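You operate a simulated robot arm through the tools that you are given. There is no shell and no other tool.

You are at the controls of a simulated robot arm. One attempt, no reset.

TASK
Shut the open dock lever and latch, then move the slotted coil's plug from the orange socket to the blue.
Fine: shut the orange cover.
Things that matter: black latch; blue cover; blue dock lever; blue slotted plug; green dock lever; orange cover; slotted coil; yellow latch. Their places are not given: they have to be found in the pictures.

The check looks at the end state, three seconds after you hand in, the way a careful person would. Anything else that was tipped, shoved, dropped, spilled or broken makes it a failure. A push-on lid holds only when it is set on centred and level and pressed home; a screw cap is set on level and turned clockwise until tight.

THE ROBOT
A 7-joint arm with a fingered hand, fixed in place. Base frame: the origin is on the floor under the middle of its stand, x ahead of it, y to its left, z up. Readings come in m, degrees, newtons and seconds.
With the tool pointing down near the work surface it reaches from about 0.3 to 0.7 m from the base axis. Its first joint turns from -69.0 to 172.0 degrees. Payload 3.4 kg.
Tool frame: the origin (TCP) lies between the finger pads and is the grasp point; the fingertips stand 0.025 m ahead of it; z points along the fingers, y is the line along which they close. The gripper opens to 0.088 m; its body begins 0.029 m behind the TCP. The gripper is a hand of 5 fingers: y runs from the thumb to the fingers, the wrist lies at [-0.013, -0.097, -0.162] in the tool frame, and closing takes about 1.5 s.
Orientation is told as [roll, pitch, yaw] about the base's x, y, z axes, in that order, counted from this pose: with the fingers straight down and the wrist toward the robot, the tool's x, y and z point along [0, 1, 0], [1, 0, 0] and [0, 0, -1] of the base frame.

THE INTERFACE
- The arm moves only by the tool arm_command. Its argument "increments" is a list of rows, each an object of numbers (a shift or turn left out is 0, a gripper value left out holds the last): "dx", "dy", "dz": the shift along the tool's x, y, z in m; "rx", "ry", "rz": the turn, a rotation vector about the tool's x, y, z in degrees; "jaw": the opening in per cent of the stroke, from 0 (shut) to 100 (fully open). In form: [{"dx": .., "dy": .., "dz": .., "rx": .., "ry": .., "rz": .., "jaw": ..}, ...]. A call has 1 to 20 rows; each row shifts and turns the commanded pose from where the row before left it, along the tool's axes as they then stand. Rows are played at 5 a second. More than 0.05 m and 8.6 degrees between two rows, or a gripper value outside its range, and nothing of the call is played. A pose out of reach is approached as far as the arm can. The call stops where the force on the tool passes 40 N (or 10 N more than at its start, if that is more) or the arm is blocked; 0.2 s more then pass. The fingers move at their own pace (about 0.153 m/s each) and stop on an object; they squeeze with about 23 N. The grip force told is the motor's: it shows also when the fingers shut on nothing. Time passes only in rows, and 0.2 s behind the last, so rows that do not move let the fingers close. It gives the time, the measured TCP pose, the force on the tool (base axes), the opening and the grip force at its end, in the units of the frame above (readings bear some noise), with the torque about the TCP (base axes, N m) and any sound that the robot's microphone picked up.
- Cameras (640 x 400 px; columns grow to the right, rows downward): "scene" is fixed at [0.0479, -0.6578, 1.4647]; the picture's right is [0.45, -0.89, 0.00], its down [-0.59, -0.29, -0.75] and it looks along [0.67, 0.34, -0.66] (base axes); focal length 316 px, centre (320, 200). "wrist" rides on the gripper at [0.059, -0.079, -0.105] in the tool frame; the picture's right is [-0.73, 0.32, -0.61], its down [-0.62, -0.68, 0.38] and it looks along [-0.29, 0.66, 0.70] (tool axes); focal length 234 px, centre (320, 200).
- camera(camera): a new picture of that camera. It takes no simulated time.
- lift_body(by): slides the trunk up (or, below 0, down) by that many m; the arm rides with it, the base frame stays. It gives what a move gives, with no picture.
- grasp_type(shape): the hand has 5 fingers and takes this shape, open, in about a second: jaw (thumb against the fingers, like two jaws); tri (thumb and two fingers); tip (a fingertip pinch); poke (one finger out to press); point (the index stretched); flat (the hand flat); cup (the hand cupped); fist (a fist). The gripper value then closes the fingers along that shape, each until it touches; the sizes above hold for jaw. It gives what a move gives, with no picture.
- point_at(camera, pixels): for up to 12 pixels [column, row] of the newest picture of that camera ("zoom" is the newest enlarged one), the place [x, y, z] in the base frame of the surface seen there, good to about 0.002 m, but the place of the scene camera against the robot may be out by one fixed shift of up to 0.018 m in any direction. It takes no simulated time.
- zoom(camera, box): a new picture of the part [left, top, right, bottom] of that camera's present view, enlarged. It takes no simulated time.
- job_done(): hands the job in; it is judged then, once.

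Unless the task says otherwise, let go and move clear before handing in.

The tools are called after ">>>" as a command line: name --argument value ..., lists and objects as JSON in quotes. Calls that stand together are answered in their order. arm_command: Moves the arm, as the interface text tells. Its arguments: {"type":"object","properties":{"increments":{"type":"array"}},"required":["increments"]} The other tools are called the same way: lift_body (by) moves the trunk up or down; grasp_type (shape) gives the hand a shape; camera (camera) takes a picture; point_at (camera, pixels) gives the place of the surface under pixels of a picture; zoom (camera, box) takes an enlarged picture of a part of a camera's view; job_done () hands the job in.

At the start:

```text
t: 0.0
tool_pos: [0.2652, -0.3704, 1.2376]
orientation: [0.0, -0.1, 0.0]
wrist_force: [-0.6, -0.1, 0.0]
torque: [0.01, -0.01, 0.04]
opening: 0.0876
finger_force: 0.1
shape: jaw
trunk travel left (down, up): [-0.725, 0.215]
```

scene: 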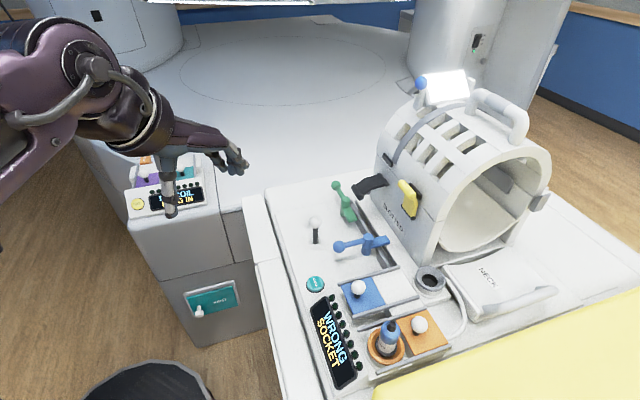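
wrist: 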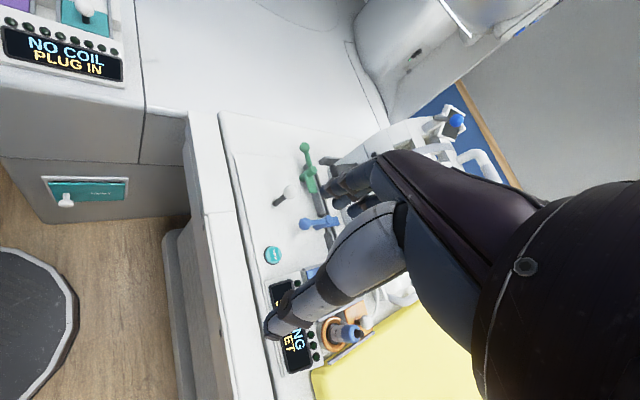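

The scene shows a dock panel with a green lever near (343,200), a blue lever near (360,245), black latch (370,185), yellow latch (408,198), blue cover (358,290), orange cover (420,325) and the plug at (388,340). I will zoom in on these parts for detail.

>>> zoom --camera "scene" --box '[290, 160, 450, 260]'

>>> zoom --camera "scene" --box '[300, 260, 476, 370]'

>>> zoom --camera "scene" --box '[320, 60, 576, 220]'

```text
4.00 times, centred on (370, 210) of scene
```

zoom: 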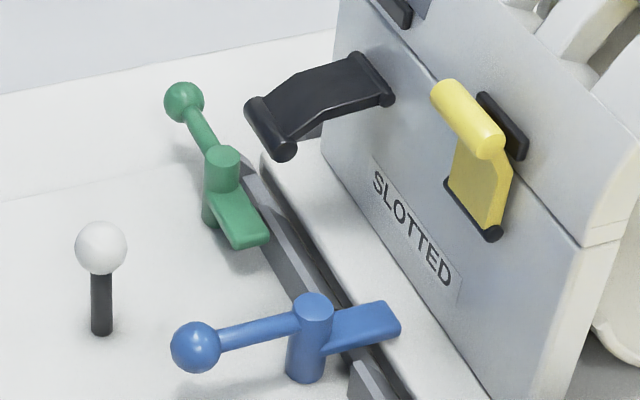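

```text
3.64 times, centred on (388, 315) of scene
```

zoom: 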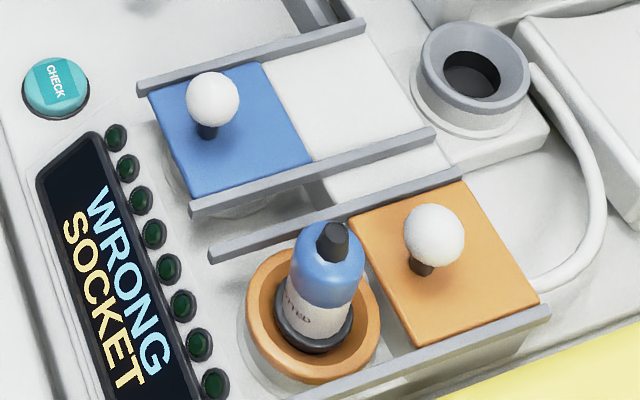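

```text
2.50 times, centred on (448, 140) of scene
```

zoom: 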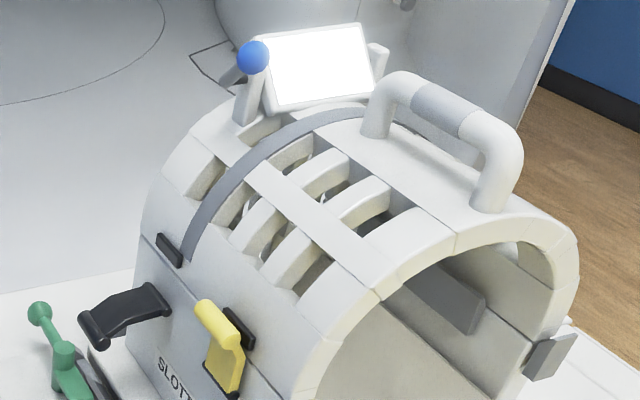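

The green lever's cam lies beside the rail, so it looks open, while the blue one's cam sits over the coil foot. The black latch is folded out (open) and the yellow lies flat (shut), so next I will measure places on all the parts.

>>> zoom --camera "scene" --box '[290, 160, 450, 260]'

>>> point_at --camera "zoom" --pixels '[[183, 100], [203, 135], [222, 155], [238, 215], [262, 240], [195, 345], [258, 330], [314, 303], [380, 320], [100, 248], [30, 300], [280, 200]]'

>>> point_at --camera "zoom" --pixels '[[262, 125], [285, 152], [300, 105], [330, 85], [380, 75], [355, 65], [450, 95], [490, 140], [490, 230], [450, 190], [505, 120], [420, 240]]'

```text
4.00 times, centred on (370, 210) of scene
```

zoom: 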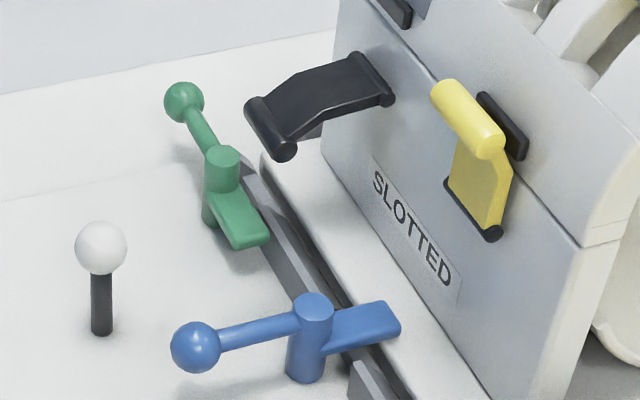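

```text
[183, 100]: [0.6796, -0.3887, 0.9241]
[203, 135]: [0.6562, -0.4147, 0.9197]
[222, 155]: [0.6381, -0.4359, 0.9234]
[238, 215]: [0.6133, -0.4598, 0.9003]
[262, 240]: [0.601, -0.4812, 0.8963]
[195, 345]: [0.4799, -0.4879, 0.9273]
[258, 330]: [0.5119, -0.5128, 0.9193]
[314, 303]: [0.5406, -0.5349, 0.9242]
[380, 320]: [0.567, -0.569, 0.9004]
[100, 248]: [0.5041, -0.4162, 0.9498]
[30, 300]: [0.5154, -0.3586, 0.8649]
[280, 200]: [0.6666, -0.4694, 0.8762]
```

```text
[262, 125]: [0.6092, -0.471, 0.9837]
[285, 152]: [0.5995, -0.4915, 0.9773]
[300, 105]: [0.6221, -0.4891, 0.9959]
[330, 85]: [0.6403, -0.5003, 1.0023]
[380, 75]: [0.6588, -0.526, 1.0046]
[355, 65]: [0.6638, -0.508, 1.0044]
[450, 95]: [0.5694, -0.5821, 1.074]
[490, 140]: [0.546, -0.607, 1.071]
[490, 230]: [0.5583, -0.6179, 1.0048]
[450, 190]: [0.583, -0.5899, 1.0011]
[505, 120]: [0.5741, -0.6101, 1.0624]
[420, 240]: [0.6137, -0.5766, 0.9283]
```

The green ball is at about (0.680,-0.389,0.924) with its pivot at (0.638,-0.436), and the black latch is hinged near (0.66,-0.517,1.004). Next I will measure the socket area.

>>> zoom --camera "scene" --box '[300, 260, 476, 370]'

>>> point_at --camera "zoom" --pixels '[[213, 98], [208, 130], [160, 95], [260, 65], [195, 190], [308, 160], [140, 88], [365, 25], [195, 212], [430, 132], [55, 85], [340, 90]]'

>>> point_at --camera "zoom" --pixels '[[333, 235], [325, 265], [312, 310], [290, 320], [260, 270], [262, 350], [370, 300], [340, 370], [433, 235], [420, 262], [360, 220], [455, 185]]'

>>> point_at --camera "zoom" --pixels '[[535, 295], [415, 340], [210, 255], [460, 172], [545, 315], [300, 398], [470, 75], [470, 30], [430, 80], [520, 75], [480, 105], [300, 340]]'

```text
3.64 times, centred on (388, 315) of scene
```

zoom: 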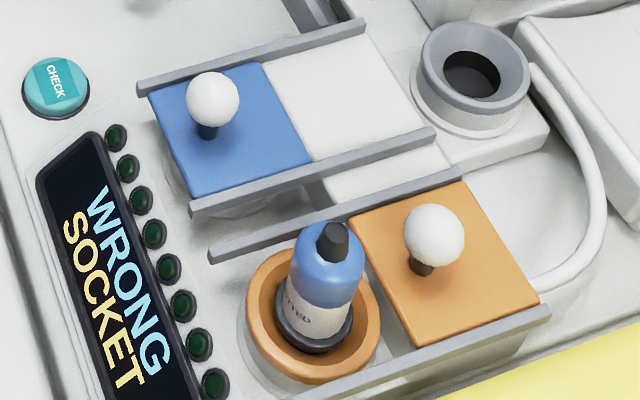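

```text
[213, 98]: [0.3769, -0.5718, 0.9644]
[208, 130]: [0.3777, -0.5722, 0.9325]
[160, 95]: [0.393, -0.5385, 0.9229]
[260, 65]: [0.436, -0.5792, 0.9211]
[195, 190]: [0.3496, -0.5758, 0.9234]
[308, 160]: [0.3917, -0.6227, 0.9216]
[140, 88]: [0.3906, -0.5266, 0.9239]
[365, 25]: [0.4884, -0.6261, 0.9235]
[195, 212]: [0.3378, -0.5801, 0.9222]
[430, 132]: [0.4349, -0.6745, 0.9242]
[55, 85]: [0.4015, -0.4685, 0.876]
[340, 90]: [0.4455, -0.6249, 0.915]
```

```text
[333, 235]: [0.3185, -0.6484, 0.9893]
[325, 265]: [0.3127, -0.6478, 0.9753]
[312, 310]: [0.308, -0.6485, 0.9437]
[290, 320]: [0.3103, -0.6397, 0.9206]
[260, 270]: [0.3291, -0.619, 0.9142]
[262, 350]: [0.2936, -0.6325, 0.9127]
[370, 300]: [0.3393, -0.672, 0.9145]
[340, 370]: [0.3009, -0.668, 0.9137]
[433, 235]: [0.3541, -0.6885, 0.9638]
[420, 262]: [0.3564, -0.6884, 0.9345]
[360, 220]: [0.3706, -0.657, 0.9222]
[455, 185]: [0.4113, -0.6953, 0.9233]
```

```text
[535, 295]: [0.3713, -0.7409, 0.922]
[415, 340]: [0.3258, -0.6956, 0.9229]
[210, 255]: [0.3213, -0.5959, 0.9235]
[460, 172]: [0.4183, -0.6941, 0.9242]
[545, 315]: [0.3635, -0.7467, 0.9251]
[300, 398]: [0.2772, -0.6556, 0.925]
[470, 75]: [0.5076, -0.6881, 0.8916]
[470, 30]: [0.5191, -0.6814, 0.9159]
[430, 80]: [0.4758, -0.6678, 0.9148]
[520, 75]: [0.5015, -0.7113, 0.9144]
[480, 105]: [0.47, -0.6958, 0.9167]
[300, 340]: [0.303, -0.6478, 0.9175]
```

The covers slide along about (0.70,-0.71), which matches a tool yaw of -45°. To find the scene camera's fixed shift I will compare the same features in the wrist view: the green ball near (304,147), the blue ball near (304,224) and the white ball near (291,190).

>>> zoom --camera "wrist" --box '[220, 120, 380, 220]'

```text
4.00 times, centred on (300, 170) of wrist
```

zoom: 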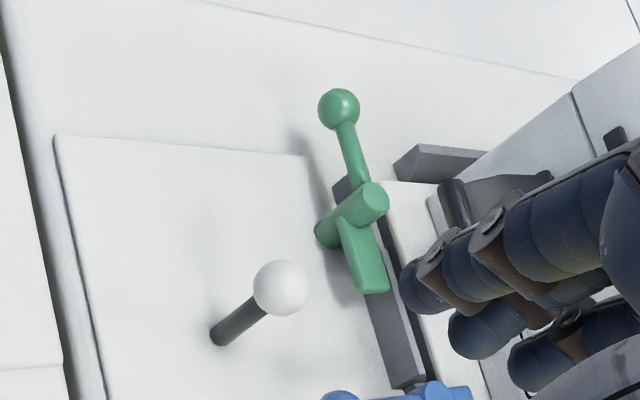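

The pivot top is at (372,198) and the ball at (338,108) in this zoom. I will read those points to compare with the scene camera.

>>> point_at --camera "zoom" --pixels '[[338, 108], [374, 200], [376, 290], [280, 285], [55, 137], [308, 157], [345, 190], [405, 185], [490, 150], [100, 250]]'

>>> zoom --camera "scene" --box '[290, 160, 450, 260]'

>>> point_at --camera "zoom" --pixels '[[183, 102], [224, 156], [245, 243], [102, 248], [268, 235], [165, 103], [203, 103], [183, 83], [183, 121]]'

```text
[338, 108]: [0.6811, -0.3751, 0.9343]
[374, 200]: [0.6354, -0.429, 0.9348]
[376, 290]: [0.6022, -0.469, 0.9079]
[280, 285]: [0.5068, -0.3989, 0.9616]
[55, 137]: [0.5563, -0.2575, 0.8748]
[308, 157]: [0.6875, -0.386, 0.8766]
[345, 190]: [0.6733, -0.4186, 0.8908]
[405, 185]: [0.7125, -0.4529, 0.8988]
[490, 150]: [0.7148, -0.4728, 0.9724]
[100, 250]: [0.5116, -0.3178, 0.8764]
```

```text
4.00 times, centred on (370, 210) of scene
```

zoom: 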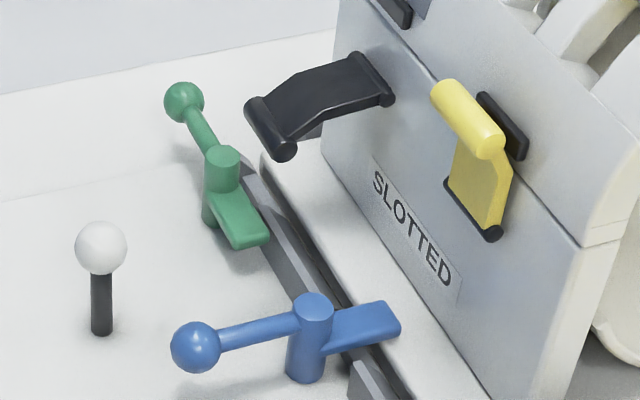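

```text
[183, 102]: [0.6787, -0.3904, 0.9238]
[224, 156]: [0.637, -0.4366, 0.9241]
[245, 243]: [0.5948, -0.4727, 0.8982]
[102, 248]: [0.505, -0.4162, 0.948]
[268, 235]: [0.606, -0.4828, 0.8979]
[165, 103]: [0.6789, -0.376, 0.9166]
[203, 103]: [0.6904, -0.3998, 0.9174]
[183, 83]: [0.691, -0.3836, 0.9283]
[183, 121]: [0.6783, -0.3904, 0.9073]
```

Comparing the balls gives a scene-to-base correction of about (+0.002,+0.010,+0.011). Before moving I will check how high the things under the hand are, namely the left console near (165,190) and the table edge, along with the coil top.

>>> camera --camera "scene"

>>> point_at --camera "scene" --pixels '[[140, 205], [190, 198], [170, 212], [150, 165], [215, 300], [265, 195], [250, 230], [300, 190], [450, 110], [400, 130], [490, 95], [300, 400]]'

>>> point_at --camera "scene" --pixels '[[420, 82], [445, 90], [170, 210], [190, 150], [235, 165], [280, 290], [285, 360], [260, 330], [160, 235], [250, 200]]'

```text
taken
```

scene: 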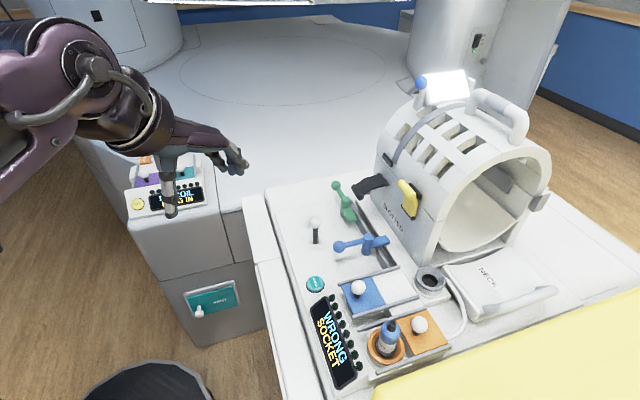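

```text
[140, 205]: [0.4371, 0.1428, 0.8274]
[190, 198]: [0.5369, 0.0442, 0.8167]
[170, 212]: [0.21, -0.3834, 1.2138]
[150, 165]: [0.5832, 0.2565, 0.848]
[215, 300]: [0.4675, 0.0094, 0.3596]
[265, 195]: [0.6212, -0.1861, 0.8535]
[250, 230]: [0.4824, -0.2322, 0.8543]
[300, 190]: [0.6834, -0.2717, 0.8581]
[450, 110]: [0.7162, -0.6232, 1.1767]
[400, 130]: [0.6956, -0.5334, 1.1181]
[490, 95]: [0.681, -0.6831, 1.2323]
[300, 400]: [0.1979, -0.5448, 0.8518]
```

```text
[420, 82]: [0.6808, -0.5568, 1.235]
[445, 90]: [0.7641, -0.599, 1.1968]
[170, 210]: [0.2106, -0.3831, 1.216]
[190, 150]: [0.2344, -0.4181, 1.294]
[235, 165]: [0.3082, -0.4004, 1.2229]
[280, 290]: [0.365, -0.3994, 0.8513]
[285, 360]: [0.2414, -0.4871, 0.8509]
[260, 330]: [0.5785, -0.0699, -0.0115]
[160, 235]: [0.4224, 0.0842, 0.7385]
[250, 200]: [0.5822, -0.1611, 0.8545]
```

The table edge runs diagonally and the hand hangs clear of it, so lowering is safe. I will read a few points on the arm itself to judge shoulder height and reach before moving.

>>> point_at --camera "scene" --pixels '[[20, 60], [95, 70], [155, 130], [20, 150], [40, 40], [110, 130], [60, 100], [5, 100], [5, 30], [5, 180]]'

```text
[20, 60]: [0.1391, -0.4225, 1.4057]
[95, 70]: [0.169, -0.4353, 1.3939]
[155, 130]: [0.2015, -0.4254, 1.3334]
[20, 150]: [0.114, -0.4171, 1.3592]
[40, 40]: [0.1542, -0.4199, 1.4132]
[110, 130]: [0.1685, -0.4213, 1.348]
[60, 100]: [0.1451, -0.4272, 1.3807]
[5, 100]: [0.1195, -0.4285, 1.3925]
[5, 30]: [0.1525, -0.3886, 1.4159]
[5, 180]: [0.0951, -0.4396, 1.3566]
```

The forearm is near z≈1.38, close above the wrist. I will lower the trunk by 0.15 and turn the tool to yaw -45° in clear air.

>>> lift_body --by -0.15

>>> arm_command --increments '[{"rz": 7.5, "dy": 0.02}, {"rz": 7.5, "dy": 0.02}, {"rz": 7.5, "dy": 0.02}, {"rz": 7.5, "dy": 0.02}, {"rz": 7.5, "dy": 0.02}, {"rz": 7.5, "dy": 0.02}, {}]'

```text
t: 1.8
tool_pos: [0.2646, -0.3713, 1.0864]
orientation: [0.1, 0.0, -0.1]
wrist_force: [0.4, -0.4, 0.3]
torque: [0.0, -0.03, -0.02]
opening: 0.0874
finger_force: 0.0
shape: jaw
trunk travel left (down, up): [-0.575, 0.365]
```

```text
t: 3.4
tool_pos: [0.3756, -0.4084, 1.0869]
orientation: [0.0, 0.1, -45.1]
wrist_force: [0.0, -0.1, -0.4]
torque: [0.02, 0.0, -0.02]
opening: 0.0876
finger_force: 0.0
shape: jaw
trunk travel left (down, up): [-0.575, 0.365]
```

The tool is now at (0.376,-0.408,1.087) with yaw -45°. I will move outward toward the green ball at (0.691,-0.376), stay above everything, and partly close the jaw to test the reach.

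>>> arm_command --increments '[{"dx": 0.0295, "dy": 0.0198, "jaw": 60}, {"dx": 0.0295, "dy": 0.0198}, {"dx": 0.0295, "dy": 0.0198}, {"dx": 0.0295, "dy": 0.0198}, {"dx": 0.0295, "dy": 0.0198}, {"dx": 0.0295, "dy": 0.0198}, {"dx": 0.0295, "dy": 0.0198}, {}]'

>>> camera --camera "scene"

>>> camera --camera "wrist"

```text
t: 5.2
tool_pos: [0.6211, -0.36, 1.0902]
orientation: [0.1, 0.0, -45.0]
wrist_force: [0.6, -0.2, 0.9]
torque: [0.04, -0.01, 0.04]
opening: 0.0532
finger_force: 0.1
shape: jaw
trunk travel left (down, up): [-0.575, 0.365]
```

```text
taken
```

scene: 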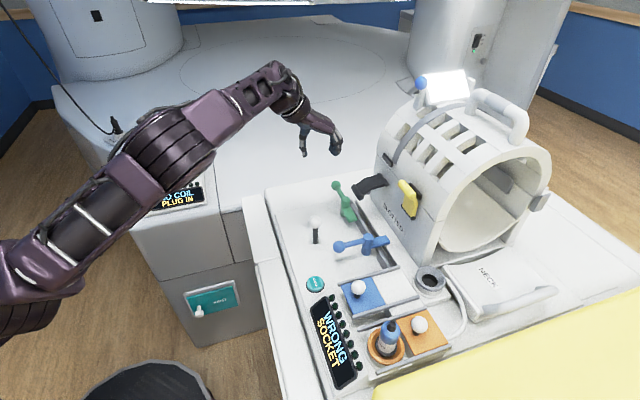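

```text
taken
```

wrist: 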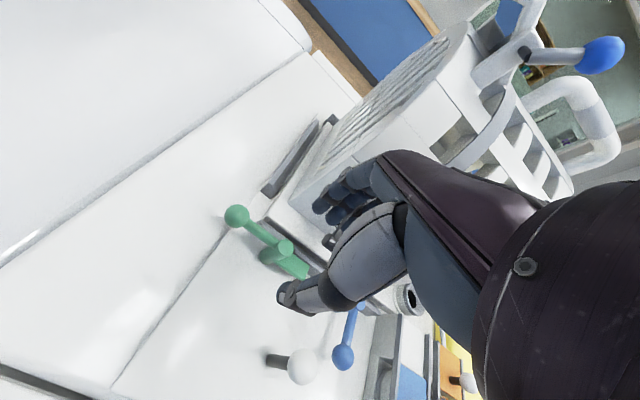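

The arm reached (0.621,-0.360,1.090) without trouble. The green ball shows at (237,215) in the wrist view, so I will measure it and its neighbours from this closer viewpoint.

>>> zoom --camera "wrist" --box '[200, 170, 360, 270]'

>>> point_at --camera "wrist" --pixels '[[237, 215], [284, 245], [304, 366], [343, 356], [261, 232], [300, 268], [325, 185], [290, 215]]'

```text
4.00 times, centred on (280, 220) of wrist
```

zoom: 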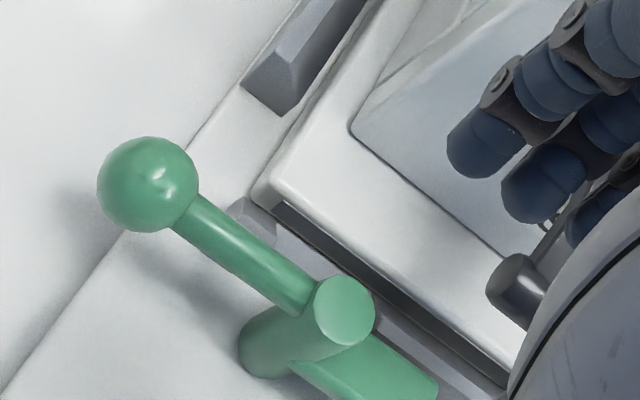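

```text
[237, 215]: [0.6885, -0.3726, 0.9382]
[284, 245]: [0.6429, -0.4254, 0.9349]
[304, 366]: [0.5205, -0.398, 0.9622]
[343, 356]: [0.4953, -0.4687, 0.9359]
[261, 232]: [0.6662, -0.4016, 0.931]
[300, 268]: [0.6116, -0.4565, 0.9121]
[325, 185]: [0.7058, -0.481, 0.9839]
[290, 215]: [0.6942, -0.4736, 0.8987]
```

From this view the ball's centre works out at about (0.692,-0.378,0.926) with the pivot near (0.642,-0.427). I will move over the ball and come down part way with it lined up between thumb and fingers.

>>> arm_command --increments '[{"dx": 0.0188, "dy": 0.0315}, {"dx": 0.0188, "dy": 0.0315}, {"dz": 0.03}, {"dz": 0.03}, {"dz": 0.03}, {}]'

>>> camera --camera "wrist"

>>> zoom --camera "scene" --box '[270, 110, 430, 260]'

```text
t: 6.5
tool_pos: [0.6567, -0.3769, 0.9911]
orientation: [0.1, 0.0, -45.0]
wrist_force: [0.3, -0.6, 0.7]
torque: [-0.02, 0.01, 0.01]
opening: 0.0533
finger_force: 0.1
shape: jaw
out of reach, approached as far as the arm can: row 2
trunk travel left (down, up): [-0.575, 0.365]
```

```text
taken
```

wrist: 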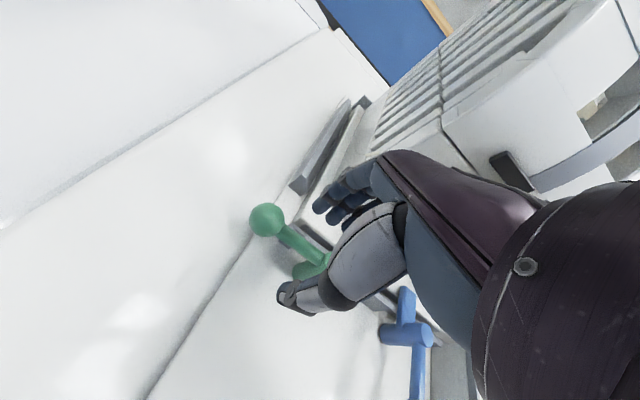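

```text
2.67 times, centred on (350, 185) of scene
```

zoom: 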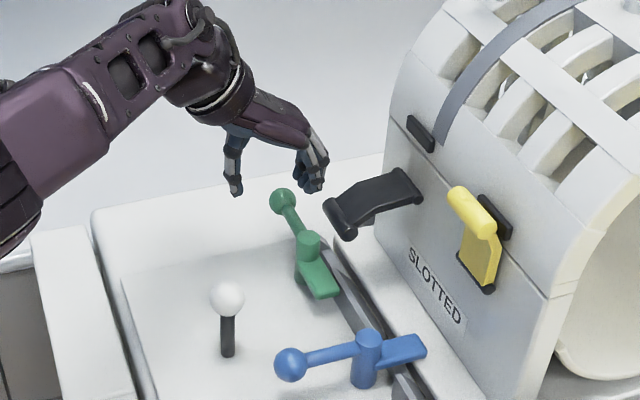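

The reach stopped at (0.657,-0.377,0.991), about 3.5 cm short of the ball. I will tilt the tool 24° so the fingers lean outward, which brings the wrist back toward the robot, and then see how far it gets.

>>> arm_command --increments '[{"rx": -8}, {"rx": -8}, {"rx": -8}, {}]'

```text
t: 7.5
tool_pos: [0.6582, -0.3778, 0.99]
orientation: [0.0, -24.1, -45.0]
wrist_force: [1.2, 0.2, 0.7]
torque: [0.02, -0.01, -0.02]
opening: 0.0532
finger_force: 0.1
shape: jaw
trunk travel left (down, up): [-0.575, 0.365]
```

The tilt is in place with the tool at (0.658,-0.378,0.990). I will now line up behind the ball along the tool's z and advance 5 cm toward it.

>>> arm_command --increments '[{"dx": 0.024, "dy": -0.002, "dz": -0.005}, {"dz": 0.025}, {"dz": 0.025}, {}]'

>>> camera --camera "wrist"

>>> zoom --camera "scene" --box '[290, 120, 430, 220]'

```text
t: 8.6
tool_pos: [0.6751, -0.3752, 0.9515]
orientation: [0.0, -24.0, -45.1]
wrist_force: [0.1, -0.3, 0.3]
torque: [-0.01, -0.01, -0.03]
opening: 0.0528
finger_force: 0.0
shape: jaw
out of reach, approached as far as the arm can: row 3
trunk travel left (down, up): [-0.575, 0.365]
```

```text
taken
```

wrist: 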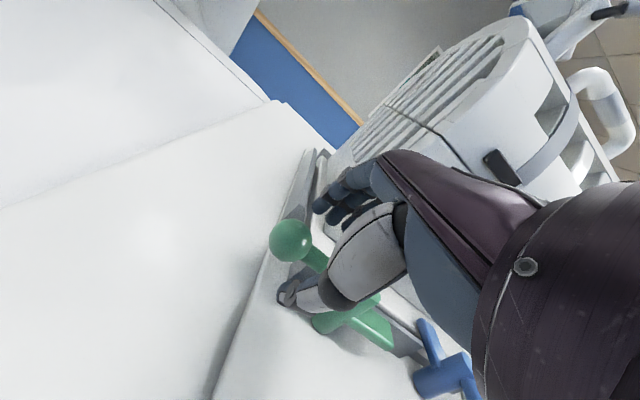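

```text
4.00 times, centred on (360, 170) of scene
```

zoom: 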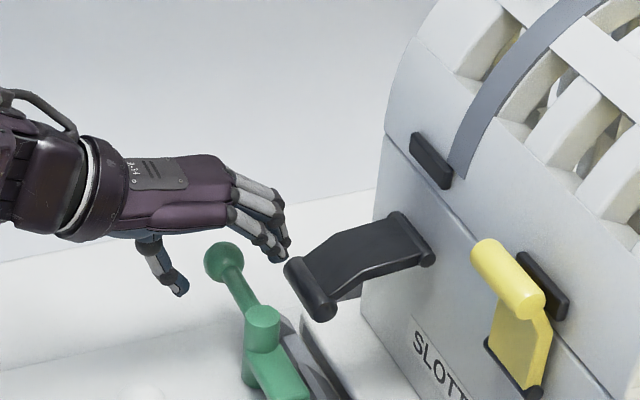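

The arm is still about 2.5 cm short at (0.675,-0.375,0.952). The two limit points put the shoulder well above the hand (z≈1.38), so I will back off, raise the arm, and lower the trunk 0.2 m to gain reach.

>>> arm_command --increments '[{"dz": -0.03}, {"dz": -0.03}, {"dy": 0.0153, "dz": -0.0343}, {"dy": 0.0153, "dz": -0.0343}, {"dy": 0.0153, "dz": -0.0343}, {"dy": 0.0153, "dz": -0.0343}, {}]'

>>> lift_body --by -0.2

>>> camera --camera "scene"

```text
t: 10.2
tool_pos: [0.6569, -0.3572, 1.1574]
orientation: [0.0, -24.0, -45.0]
wrist_force: [0.0, 0.4, -0.2]
torque: [0.02, -0.02, 0.01]
opening: 0.0527
finger_force: 0.0
shape: jaw
trunk travel left (down, up): [-0.575, 0.365]
```

```text
t: 12.3
tool_pos: [0.6576, -0.356, 0.9563]
orientation: [0.1, -24.0, -45.0]
wrist_force: [0.8, -0.8, 1.1]
torque: [0.01, -0.04, 0.01]
opening: 0.0528
finger_force: 0.1
shape: jaw
trunk travel left (down, up): [-0.375, 0.565]
```

```text
taken
```

scene: 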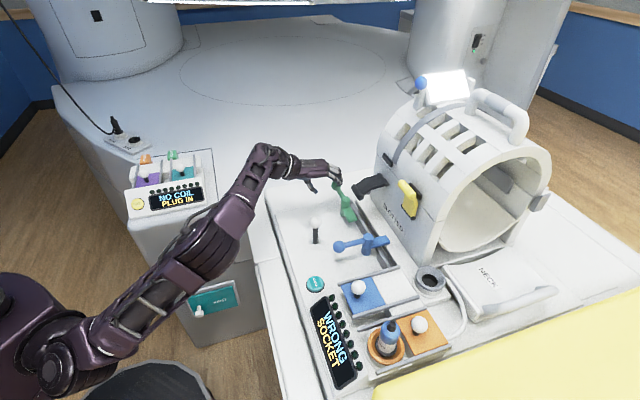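

The trunk is down with the tool at (0.658,-0.356,0.956). I will check that the forearm and elbow, at (130,310) to (260,170), stay clear of the table edge and console.

>>> point_at --camera "scene" --pixels '[[262, 165], [235, 215], [215, 245], [195, 265], [150, 295], [110, 320], [60, 365], [220, 270], [170, 320], [20, 330]]'

>>> camera --camera "wrist"

```text
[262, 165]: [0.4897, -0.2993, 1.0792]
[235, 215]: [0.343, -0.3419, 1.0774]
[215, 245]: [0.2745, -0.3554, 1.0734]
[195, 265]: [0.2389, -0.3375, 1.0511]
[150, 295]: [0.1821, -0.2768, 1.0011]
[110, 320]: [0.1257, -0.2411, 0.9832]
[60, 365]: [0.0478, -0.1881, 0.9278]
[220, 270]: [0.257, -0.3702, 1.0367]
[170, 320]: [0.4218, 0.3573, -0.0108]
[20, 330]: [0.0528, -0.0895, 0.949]
```

```text
taken
```

wrist: 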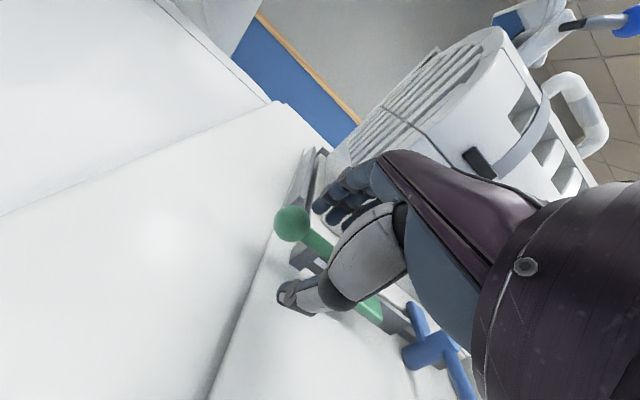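

The forearm runs at z≈1.07 and clears everything. The ball is now about (0.009,0.025,0.042) away in the tool frame, so I will shift sideways first and then advance over it.

>>> arm_command --increments '[{"dx": 0.0088, "dy": 0.025, "dz": -0.005}, {"dz": 0.023}, {"dz": 0.022}, {}]'

>>> camera --camera "wrist"

>>> zoom --camera "scene" --box '[290, 120, 430, 220]'

```text
t: 13.3
tool_pos: [0.6895, -0.3771, 0.9304]
orientation: [0.1, -24.0, -44.9]
wrist_force: [0.5, 0.5, -0.1]
torque: [0.03, 0.0, 0.02]
opening: 0.053
finger_force: 0.0
shape: jaw
trunk travel left (down, up): [-0.375, 0.565]
```

```text
taken
```

wrist: 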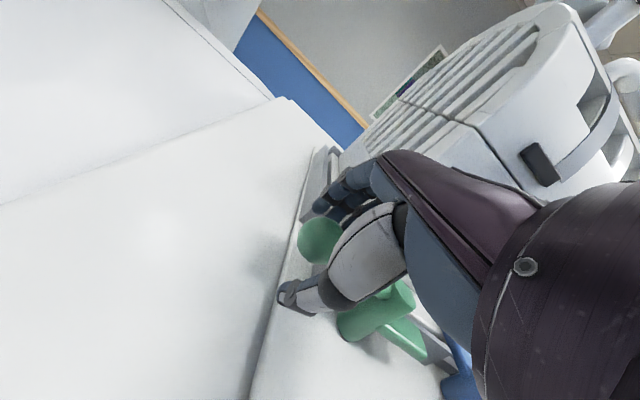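

```text
4.00 times, centred on (360, 170) of scene
```

zoom: 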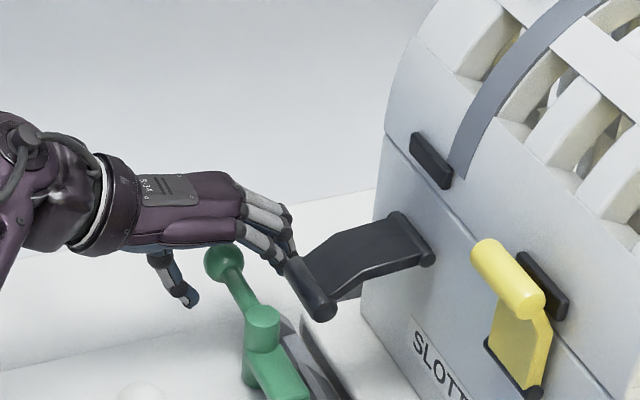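

The tool is at (0.690,-0.377,0.930), right at the ball, which sits between thumb and fingers at (320,240) in the wrist view. I will close on it.

>>> arm_command --increments '[{"dz": 0.004, "jaw": 20}, {}, {}, {}, {}, {}]'

>>> camera --camera "wrist"

```text
t: 14.7
tool_pos: [0.6923, -0.3779, 0.9281]
orientation: [0.0, -24.0, -45.0]
wrist_force: [0.0, 1.4, 0.6]
torque: [-0.01, 0.0, 0.02]
opening: 0.0182
finger_force: 0.0
shape: jaw
trunk travel left (down, up): [-0.375, 0.565]
```

```text
taken
```

wrist: 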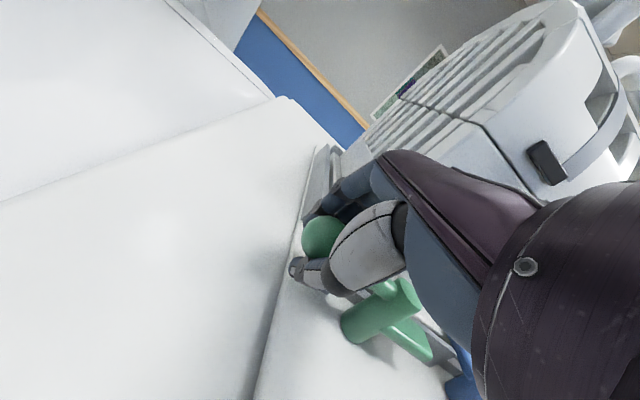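

The opening reads 0.018 with no grip force, so the ball is caged but not gripped. I will close further to see whether contact shows.

>>> arm_command --increments '[{"jaw": 0}, {}, {}, {}, {}]'

>>> zoom --camera "wrist" --box '[250, 160, 450, 330]'

>>> zoom --camera "scene" --box '[290, 120, 430, 220]'

```text
t: 15.9
tool_pos: [0.6927, -0.3791, 0.9243]
orientation: [-0.1, -23.9, -45.0]
wrist_force: [-4.3, 1.3, -12.4]
torque: [-0.03, 0.0, 0.04]
opening: 0.0131
finger_force: 23.3
shape: jaw
trunk travel left (down, up): [-0.375, 0.565]
```

```text
2.35 times, centred on (350, 245) of wrist
```

zoom: 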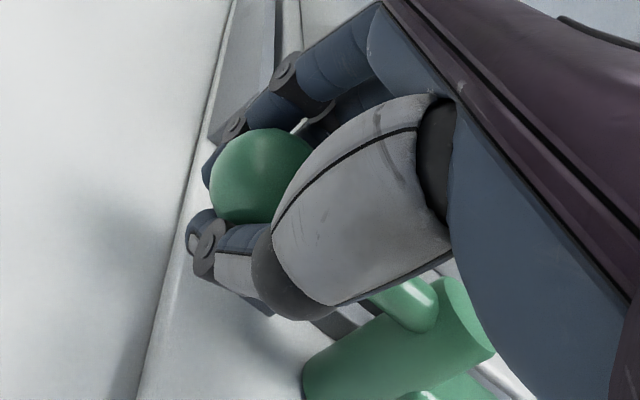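

```text
4.00 times, centred on (360, 170) of scene
```

zoom: 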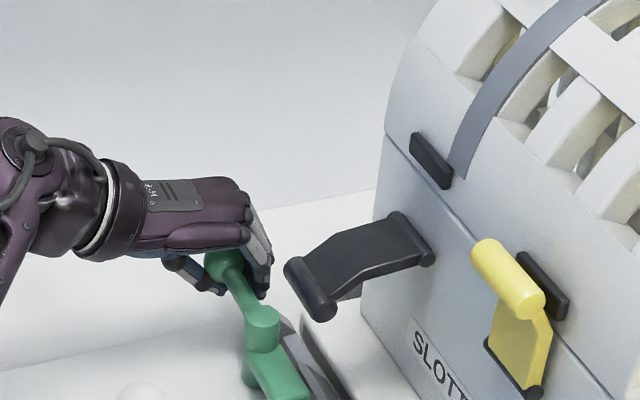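

The grip force reads 23 N with the ball held. I will carry it along its arc about the pivot at (0.642,-0.427), turning the tool with the lever and easing the tilt off, starting with the first 30°.

>>> arm_command --increments '[{"dx": -0.0006, "dy": -0.0084, "dz": -0.0037, "rx": 2, "ry": 3.05, "rz": -6.85}, {"dx": -0.0006, "dy": -0.0085, "dz": -0.0035, "rx": 2, "ry": 2.81, "rz": -6.95}, {"dx": -0.0006, "dy": -0.0087, "dz": -0.0032, "rx": 2, "ry": 2.57, "rz": -7.05}, {"dx": -0.0006, "dy": -0.0088, "dz": -0.0028, "rx": 2, "ry": 2.32, "rz": -7.13}, {}]'

>>> zoom --camera "scene" --box '[270, 120, 410, 220]'

```text
t: 17.1
tool_pos: [0.662, -0.3593, 0.9245]
orientation: [0.6, -15.9, -15.1]
wrist_force: [0.0, 0.7, -15.3]
torque: [-0.07, -0.18, 0.02]
opening: 0.0137
finger_force: 23.1
shape: jaw
trunk travel left (down, up): [-0.375, 0.565]
```

```text
4.00 times, centred on (340, 170) of scene
```

zoom: 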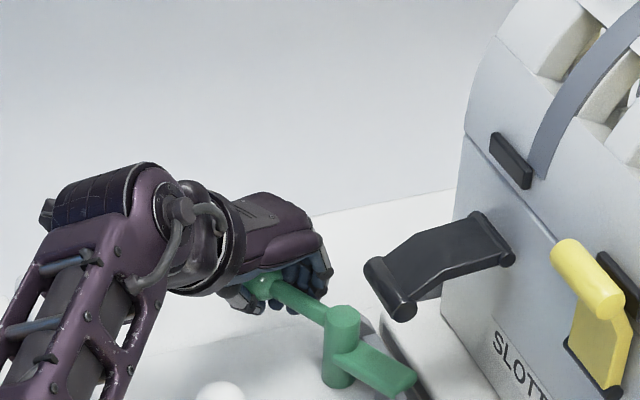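

The lever has followed: the tool is at (0.662,-0.359) and the force is low. I will continue with the next 30°.

>>> arm_command --increments '[{"dx": -0.0006, "dy": -0.0088, "dz": -0.0025, "rx": 2, "ry": 2.07, "rz": -7.21}, {"dx": -0.0006, "dy": -0.0089, "dz": -0.0022, "rx": 2, "ry": 1.81, "rz": -7.28}, {"dx": -0.0006, "dy": -0.009, "dz": -0.0019, "rx": 2, "ry": 1.56, "rz": -7.34}, {"dx": -0.0006, "dy": -0.0091, "dz": -0.0016, "rx": 2, "ry": 1.3, "rz": -7.39}, {}]'

>>> zoom --camera "scene" --box '[270, 140, 410, 260]'

>>> camera --camera "wrist"

```text
t: 18.3
tool_pos: [0.6268, -0.3603, 0.9242]
orientation: [1.1, -8.2, 14.9]
wrist_force: [-1.2, 6.1, -23.8]
torque: [0.06, -0.34, 0.06]
opening: 0.013
finger_force: 23.5
shape: jaw
trunk travel left (down, up): [-0.375, 0.565]
```

```text
3.33 times, centred on (340, 200) of scene
```

zoom: 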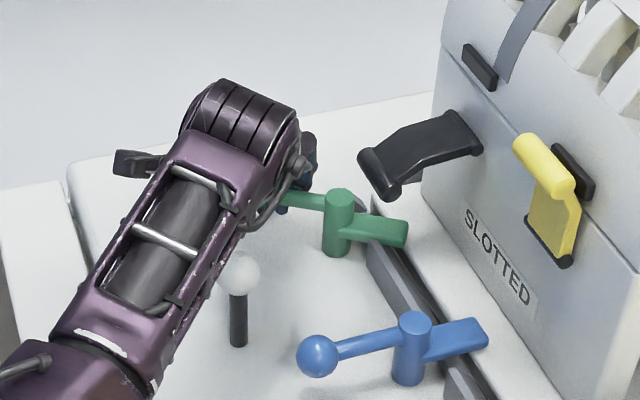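

```text
taken
```

wrist: 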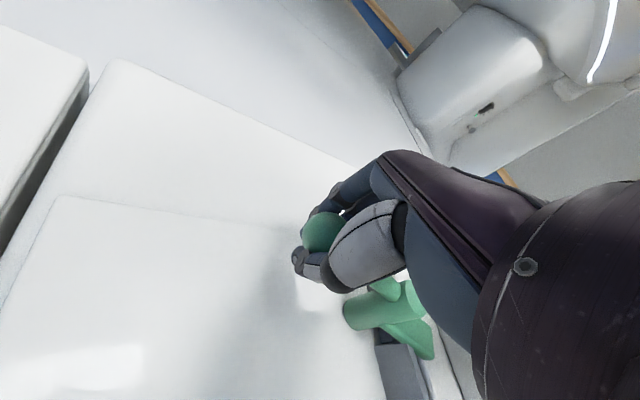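

The lever is now about 60° round, with the cam starting to cross the rail. The forearm passes near the white joystick at (238,270) in the zoom, so I will check that gap before going on.

>>> zoom --camera "scene" --box '[270, 140, 410, 260]'

>>> point_at --camera "zoom" --pixels '[[215, 265], [205, 295], [235, 210], [280, 170], [240, 265], [225, 250], [190, 330], [255, 205], [270, 210], [300, 200]]'

```text
3.33 times, centred on (340, 200) of scene
```

zoom: 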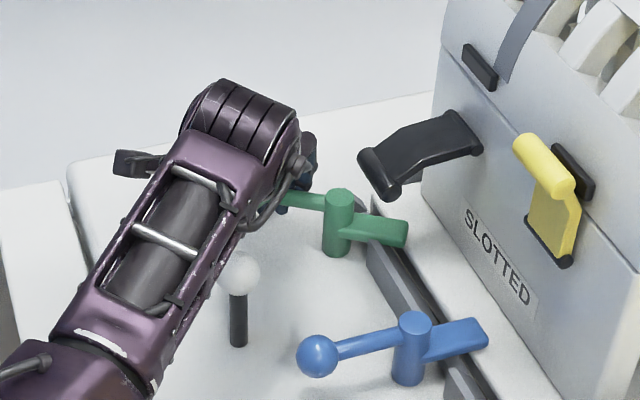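

```text
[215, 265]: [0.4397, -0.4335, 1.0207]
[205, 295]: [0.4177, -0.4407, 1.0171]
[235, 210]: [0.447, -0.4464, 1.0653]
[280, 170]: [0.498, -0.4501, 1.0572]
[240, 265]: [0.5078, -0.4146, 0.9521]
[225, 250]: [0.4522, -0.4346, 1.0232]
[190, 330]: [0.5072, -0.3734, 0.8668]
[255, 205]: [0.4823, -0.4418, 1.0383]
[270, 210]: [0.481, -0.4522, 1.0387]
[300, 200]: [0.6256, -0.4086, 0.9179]
```

The forearm underside is about 5 cm above the joystick's top (0.965), so it is clear. I will continue the last 30° with a slight downward ease to relieve the -24 N vertical load.

>>> arm_command --increments '[{"dx": -0.0006, "dy": -0.0091, "dz": 0.0003, "rx": 2, "ry": 1.04, "rz": -7.43}, {"dx": -0.0006, "dy": -0.0091, "dz": 0.0003, "rx": 2, "ry": 0.78, "rz": -7.46}, {"dx": -0.0006, "dy": -0.0092, "dz": 0.0003, "rx": 2, "ry": 0.52, "rz": -7.48}, {"dx": -0.0006, "dy": -0.0092, "dz": 0.0, "rx": 2, "ry": 0.26, "rz": -7.5}, {}]'

>>> zoom --camera "scene" --box '[270, 140, 410, 260]'

>>> camera --camera "wrist"

```text
t: 19.5
tool_pos: [0.5819, -0.3643, 0.91]
orientation: [0.8, -1.1, 45.0]
wrist_force: [-0.2, 0.1, 0.1]
torque: [0.01, -0.01, 0.0]
opening: 0.0101
finger_force: 23.3
shape: jaw
out of reach, approached as far as the arm can: row 3, 4
trunk travel left (down, up): [-0.375, 0.565]
```

```text
3.33 times, centred on (340, 200) of scene
```

zoom: 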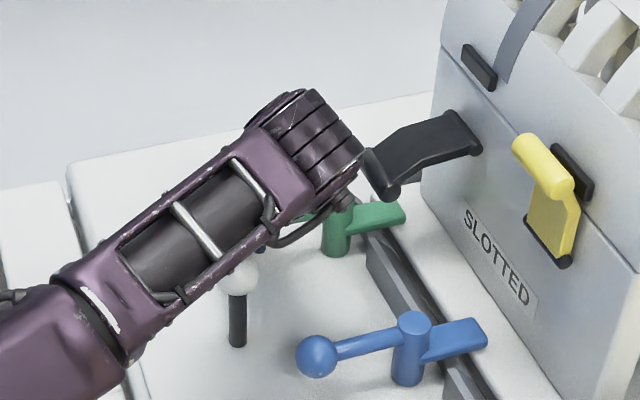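

```text
taken
```

wrist: 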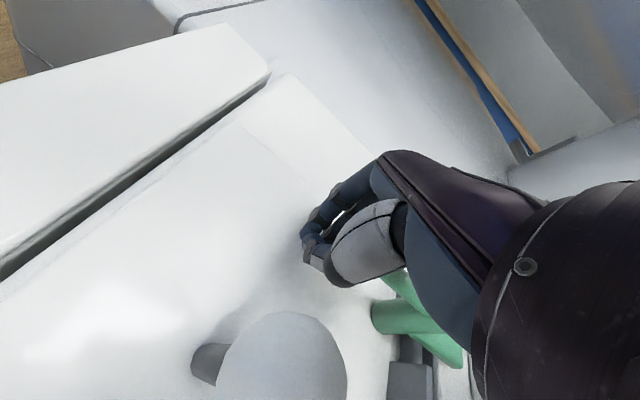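

The last two rows went out of reach and the hand slipped off the ball: forces are near zero and the tool is at (0.582,-0.364,0.910). I will lift straight up out of the way and look at how far the lever has got.

>>> arm_command --increments '[{"dz": -0.01}, {"dz": -0.015}, {"dz": -0.025}, {"dz": -0.03}, {"dz": -0.03}, {}]'

>>> zoom --camera "scene" --box '[270, 140, 410, 260]'

>>> camera --camera "wrist"

```text
t: 20.9
tool_pos: [0.5456, -0.3343, 0.9829]
orientation: [0.9, -1.1, 44.8]
wrist_force: [0.3, 0.9, 0.3]
torque: [-0.01, 0.0, -0.05]
opening: 0.0097
finger_force: 22.4
shape: jaw
out of reach, approached as far as the arm can: row 1, 2, 3, 4, 5
trunk travel left (down, up): [-0.375, 0.565]
```

```text
3.33 times, centred on (340, 200) of scene
```

zoom: 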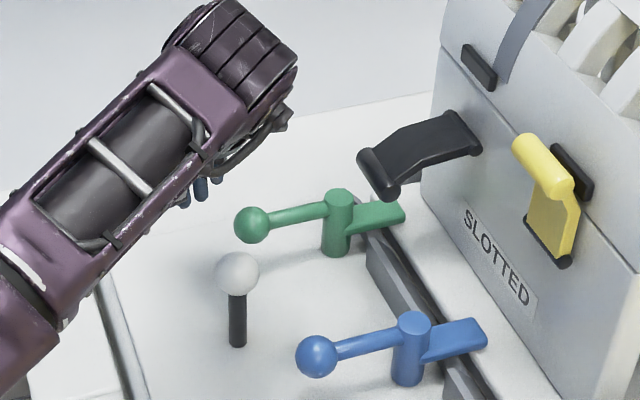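

```text
taken
```

wrist: 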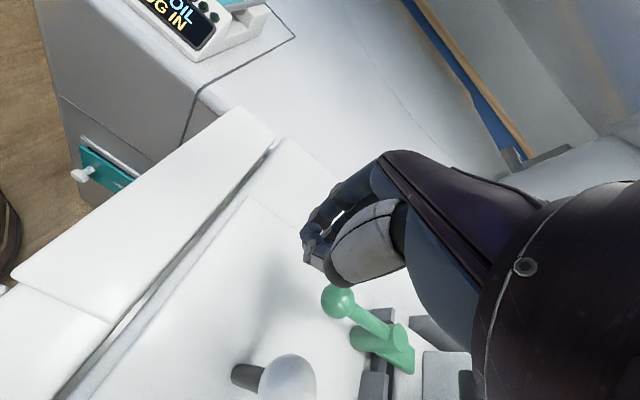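

The lever looks nearly parallel to the blue one now, and nothing else moved. I will measure the handle directions of both to compare.

>>> zoom --camera "scene" --box '[310, 170, 410, 260]'

```text
4.44 times, centred on (360, 215) of scene
```

zoom: 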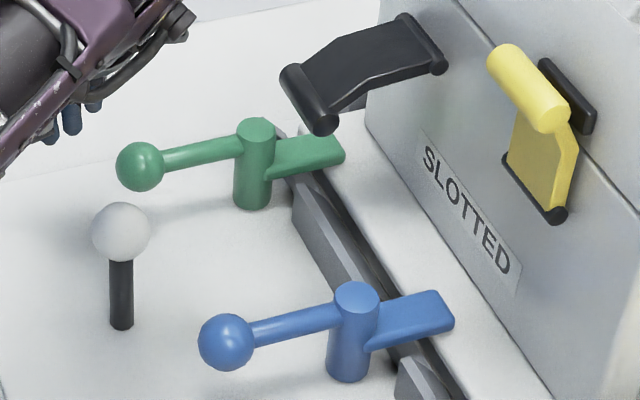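

>>> point_at --camera "zoom" --pixels '[[139, 166], [256, 130], [335, 152], [190, 152], [225, 341], [356, 296], [445, 310], [290, 326]]'

```text
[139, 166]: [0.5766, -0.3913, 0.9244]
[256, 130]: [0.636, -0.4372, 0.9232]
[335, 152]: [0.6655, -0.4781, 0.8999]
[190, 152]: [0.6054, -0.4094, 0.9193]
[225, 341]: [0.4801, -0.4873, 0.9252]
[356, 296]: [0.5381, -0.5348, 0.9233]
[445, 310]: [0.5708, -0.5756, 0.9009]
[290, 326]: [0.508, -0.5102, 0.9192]
```

Green reads 138–142° and blue about 141°, so the green lever is shut the same way as the blue. Next comes the black latch, so I will measure its bar and hinge, plus the yellow one for the shut reference.

>>> point_at --camera "zoom" --pixels '[[288, 72], [300, 92], [322, 120], [310, 130], [400, 20], [440, 65], [350, 60], [385, 35], [500, 52], [552, 120], [555, 212], [530, 90]]'

>>> zoom --camera "scene" --box '[360, 130, 440, 220]'

```text
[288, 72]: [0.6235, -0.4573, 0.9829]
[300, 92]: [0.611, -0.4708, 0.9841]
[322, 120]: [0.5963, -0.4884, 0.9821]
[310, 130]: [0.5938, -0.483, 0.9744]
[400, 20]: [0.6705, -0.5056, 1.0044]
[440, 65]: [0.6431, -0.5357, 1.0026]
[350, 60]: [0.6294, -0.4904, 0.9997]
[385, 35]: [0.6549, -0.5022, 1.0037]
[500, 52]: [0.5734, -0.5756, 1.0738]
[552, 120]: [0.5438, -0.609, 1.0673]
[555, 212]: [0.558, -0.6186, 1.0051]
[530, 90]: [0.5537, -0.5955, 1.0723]
```

```text
4.44 times, centred on (400, 175) of scene
```

zoom: 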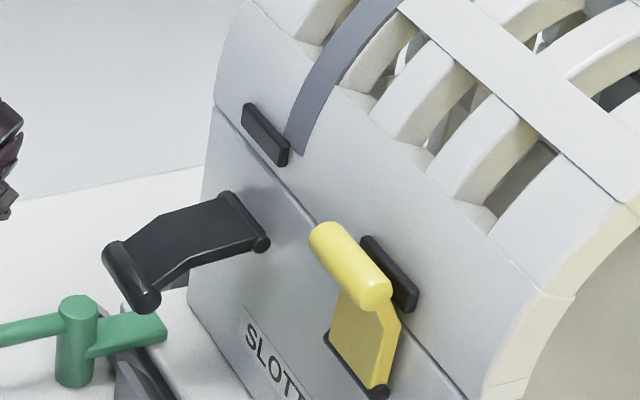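

The black latch bar is at about (0.612,-0.462,0.99), hinged at (0.659,-0.511,1.01). The shut yellow bar stands about 0.065 above its hinge, so the black one must swing up about 90°. I will turn the hand back to yaw -45°, rise clear, and take a pointing shape.

>>> arm_command --increments '[{"rz": 8, "dz": -0.008, "jaw": 60}, {"rz": 8, "dz": -0.008}, {"rz": 8, "dz": -0.008}, {"rz": 8, "dz": -0.008}, {"rz": 8, "dz": -0.008}, {"rz": 8, "dz": -0.008}, {"rz": 8, "dz": -0.008}, {"rz": 8, "dz": -0.008}, {"rz": 8, "dz": -0.008}, {"rz": 8, "dz": -0.008}, {"rz": 8, "dz": -0.008}, {}]'

>>> grasp_type --shape "point"

>>> camera --camera "scene"

>>> camera --camera "wrist"

```text
t: 23.5
tool_pos: [0.5289, -0.3461, 1.0421]
orientation: [1.1, 0.7, -43.1]
wrist_force: [-0.2, -0.1, -0.3]
torque: [0.02, 0.01, 0.01]
opening: 0.0527
finger_force: 0.1
shape: jaw
out of reach, approached as far as the arm can: row 10, 11
trunk travel left (down, up): [-0.375, 0.565]
```

```text
t: 24.4
tool_pos: [0.5286, -0.346, 1.0432]
orientation: [1.2, 0.8, -42.9]
wrist_force: [0.3, -0.5, 0.2]
torque: [0.0, -0.03, 0.02]
opening: 0.0806
finger_force: 0.1
shape: point
trunk travel left (down, up): [-0.375, 0.565]
```

```text
taken
```

scene: 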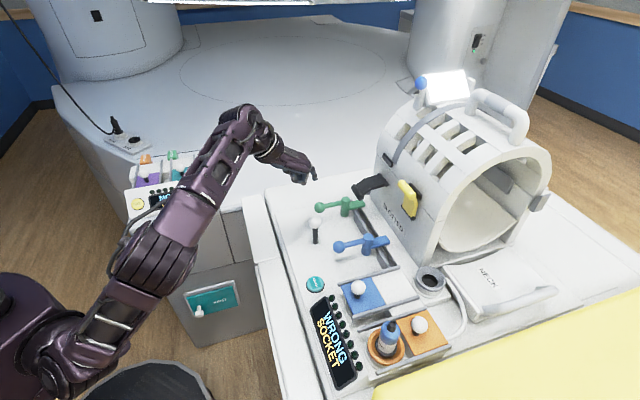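

```text
taken
```

wrist: 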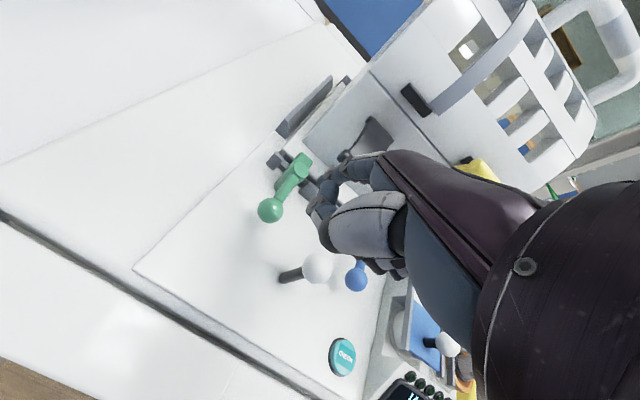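

The green lever looks properly shut from here too, with the handle square to the rail. I will zoom in on the pointing hand near (300,170) to find where its fingertip stands.

>>> zoom --camera "scene" --box '[240, 120, 340, 200]'

>>> zoom --camera "wrist" --box '[250, 120, 450, 300]'

```text
5.00 times, centred on (290, 160) of scene
```

zoom: 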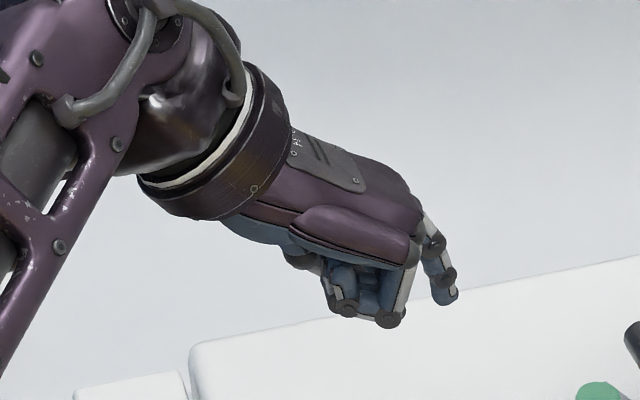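

```text
2.22 times, centred on (350, 210) of wrist
```

zoom: 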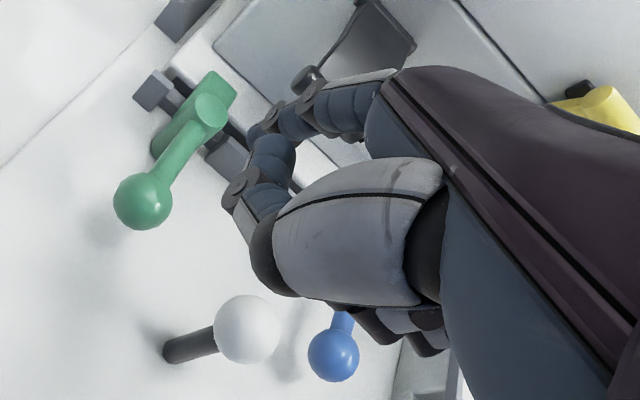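

In this shape the index bends downward from the palm, with its tip at (447,300) in the zoom, rather than straight on. I will try the flat shape to see whether the fingers stretch out straighter.

>>> grasp_type --shape "flat"

>>> zoom --camera "scene" --box '[240, 120, 340, 200]'

>>> zoom --camera "wrist" --box '[250, 120, 450, 300]'

```text
t: 25.3
tool_pos: [0.5277, -0.3457, 1.0429]
orientation: [1.3, 0.8, -43.0]
wrist_force: [0.2, -0.1, 0.0]
torque: [0.03, 0.02, 0.01]
opening: 0.081
finger_force: 0.1
shape: flat
trunk travel left (down, up): [-0.375, 0.565]
```

```text
5.00 times, centred on (290, 160) of scene
```

zoom: 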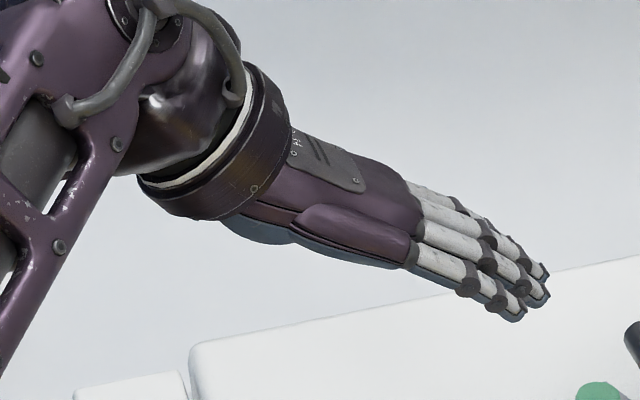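

```text
2.22 times, centred on (350, 210) of wrist
```

zoom: 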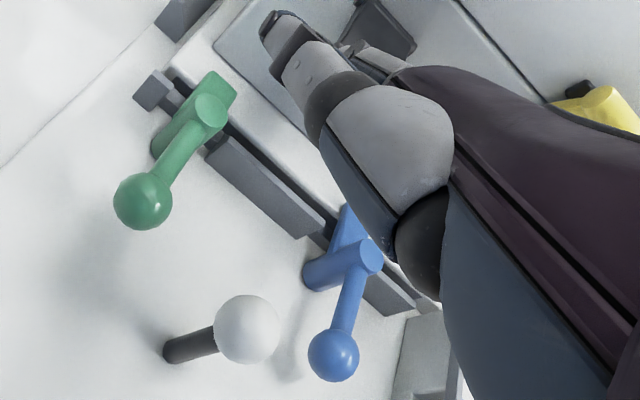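

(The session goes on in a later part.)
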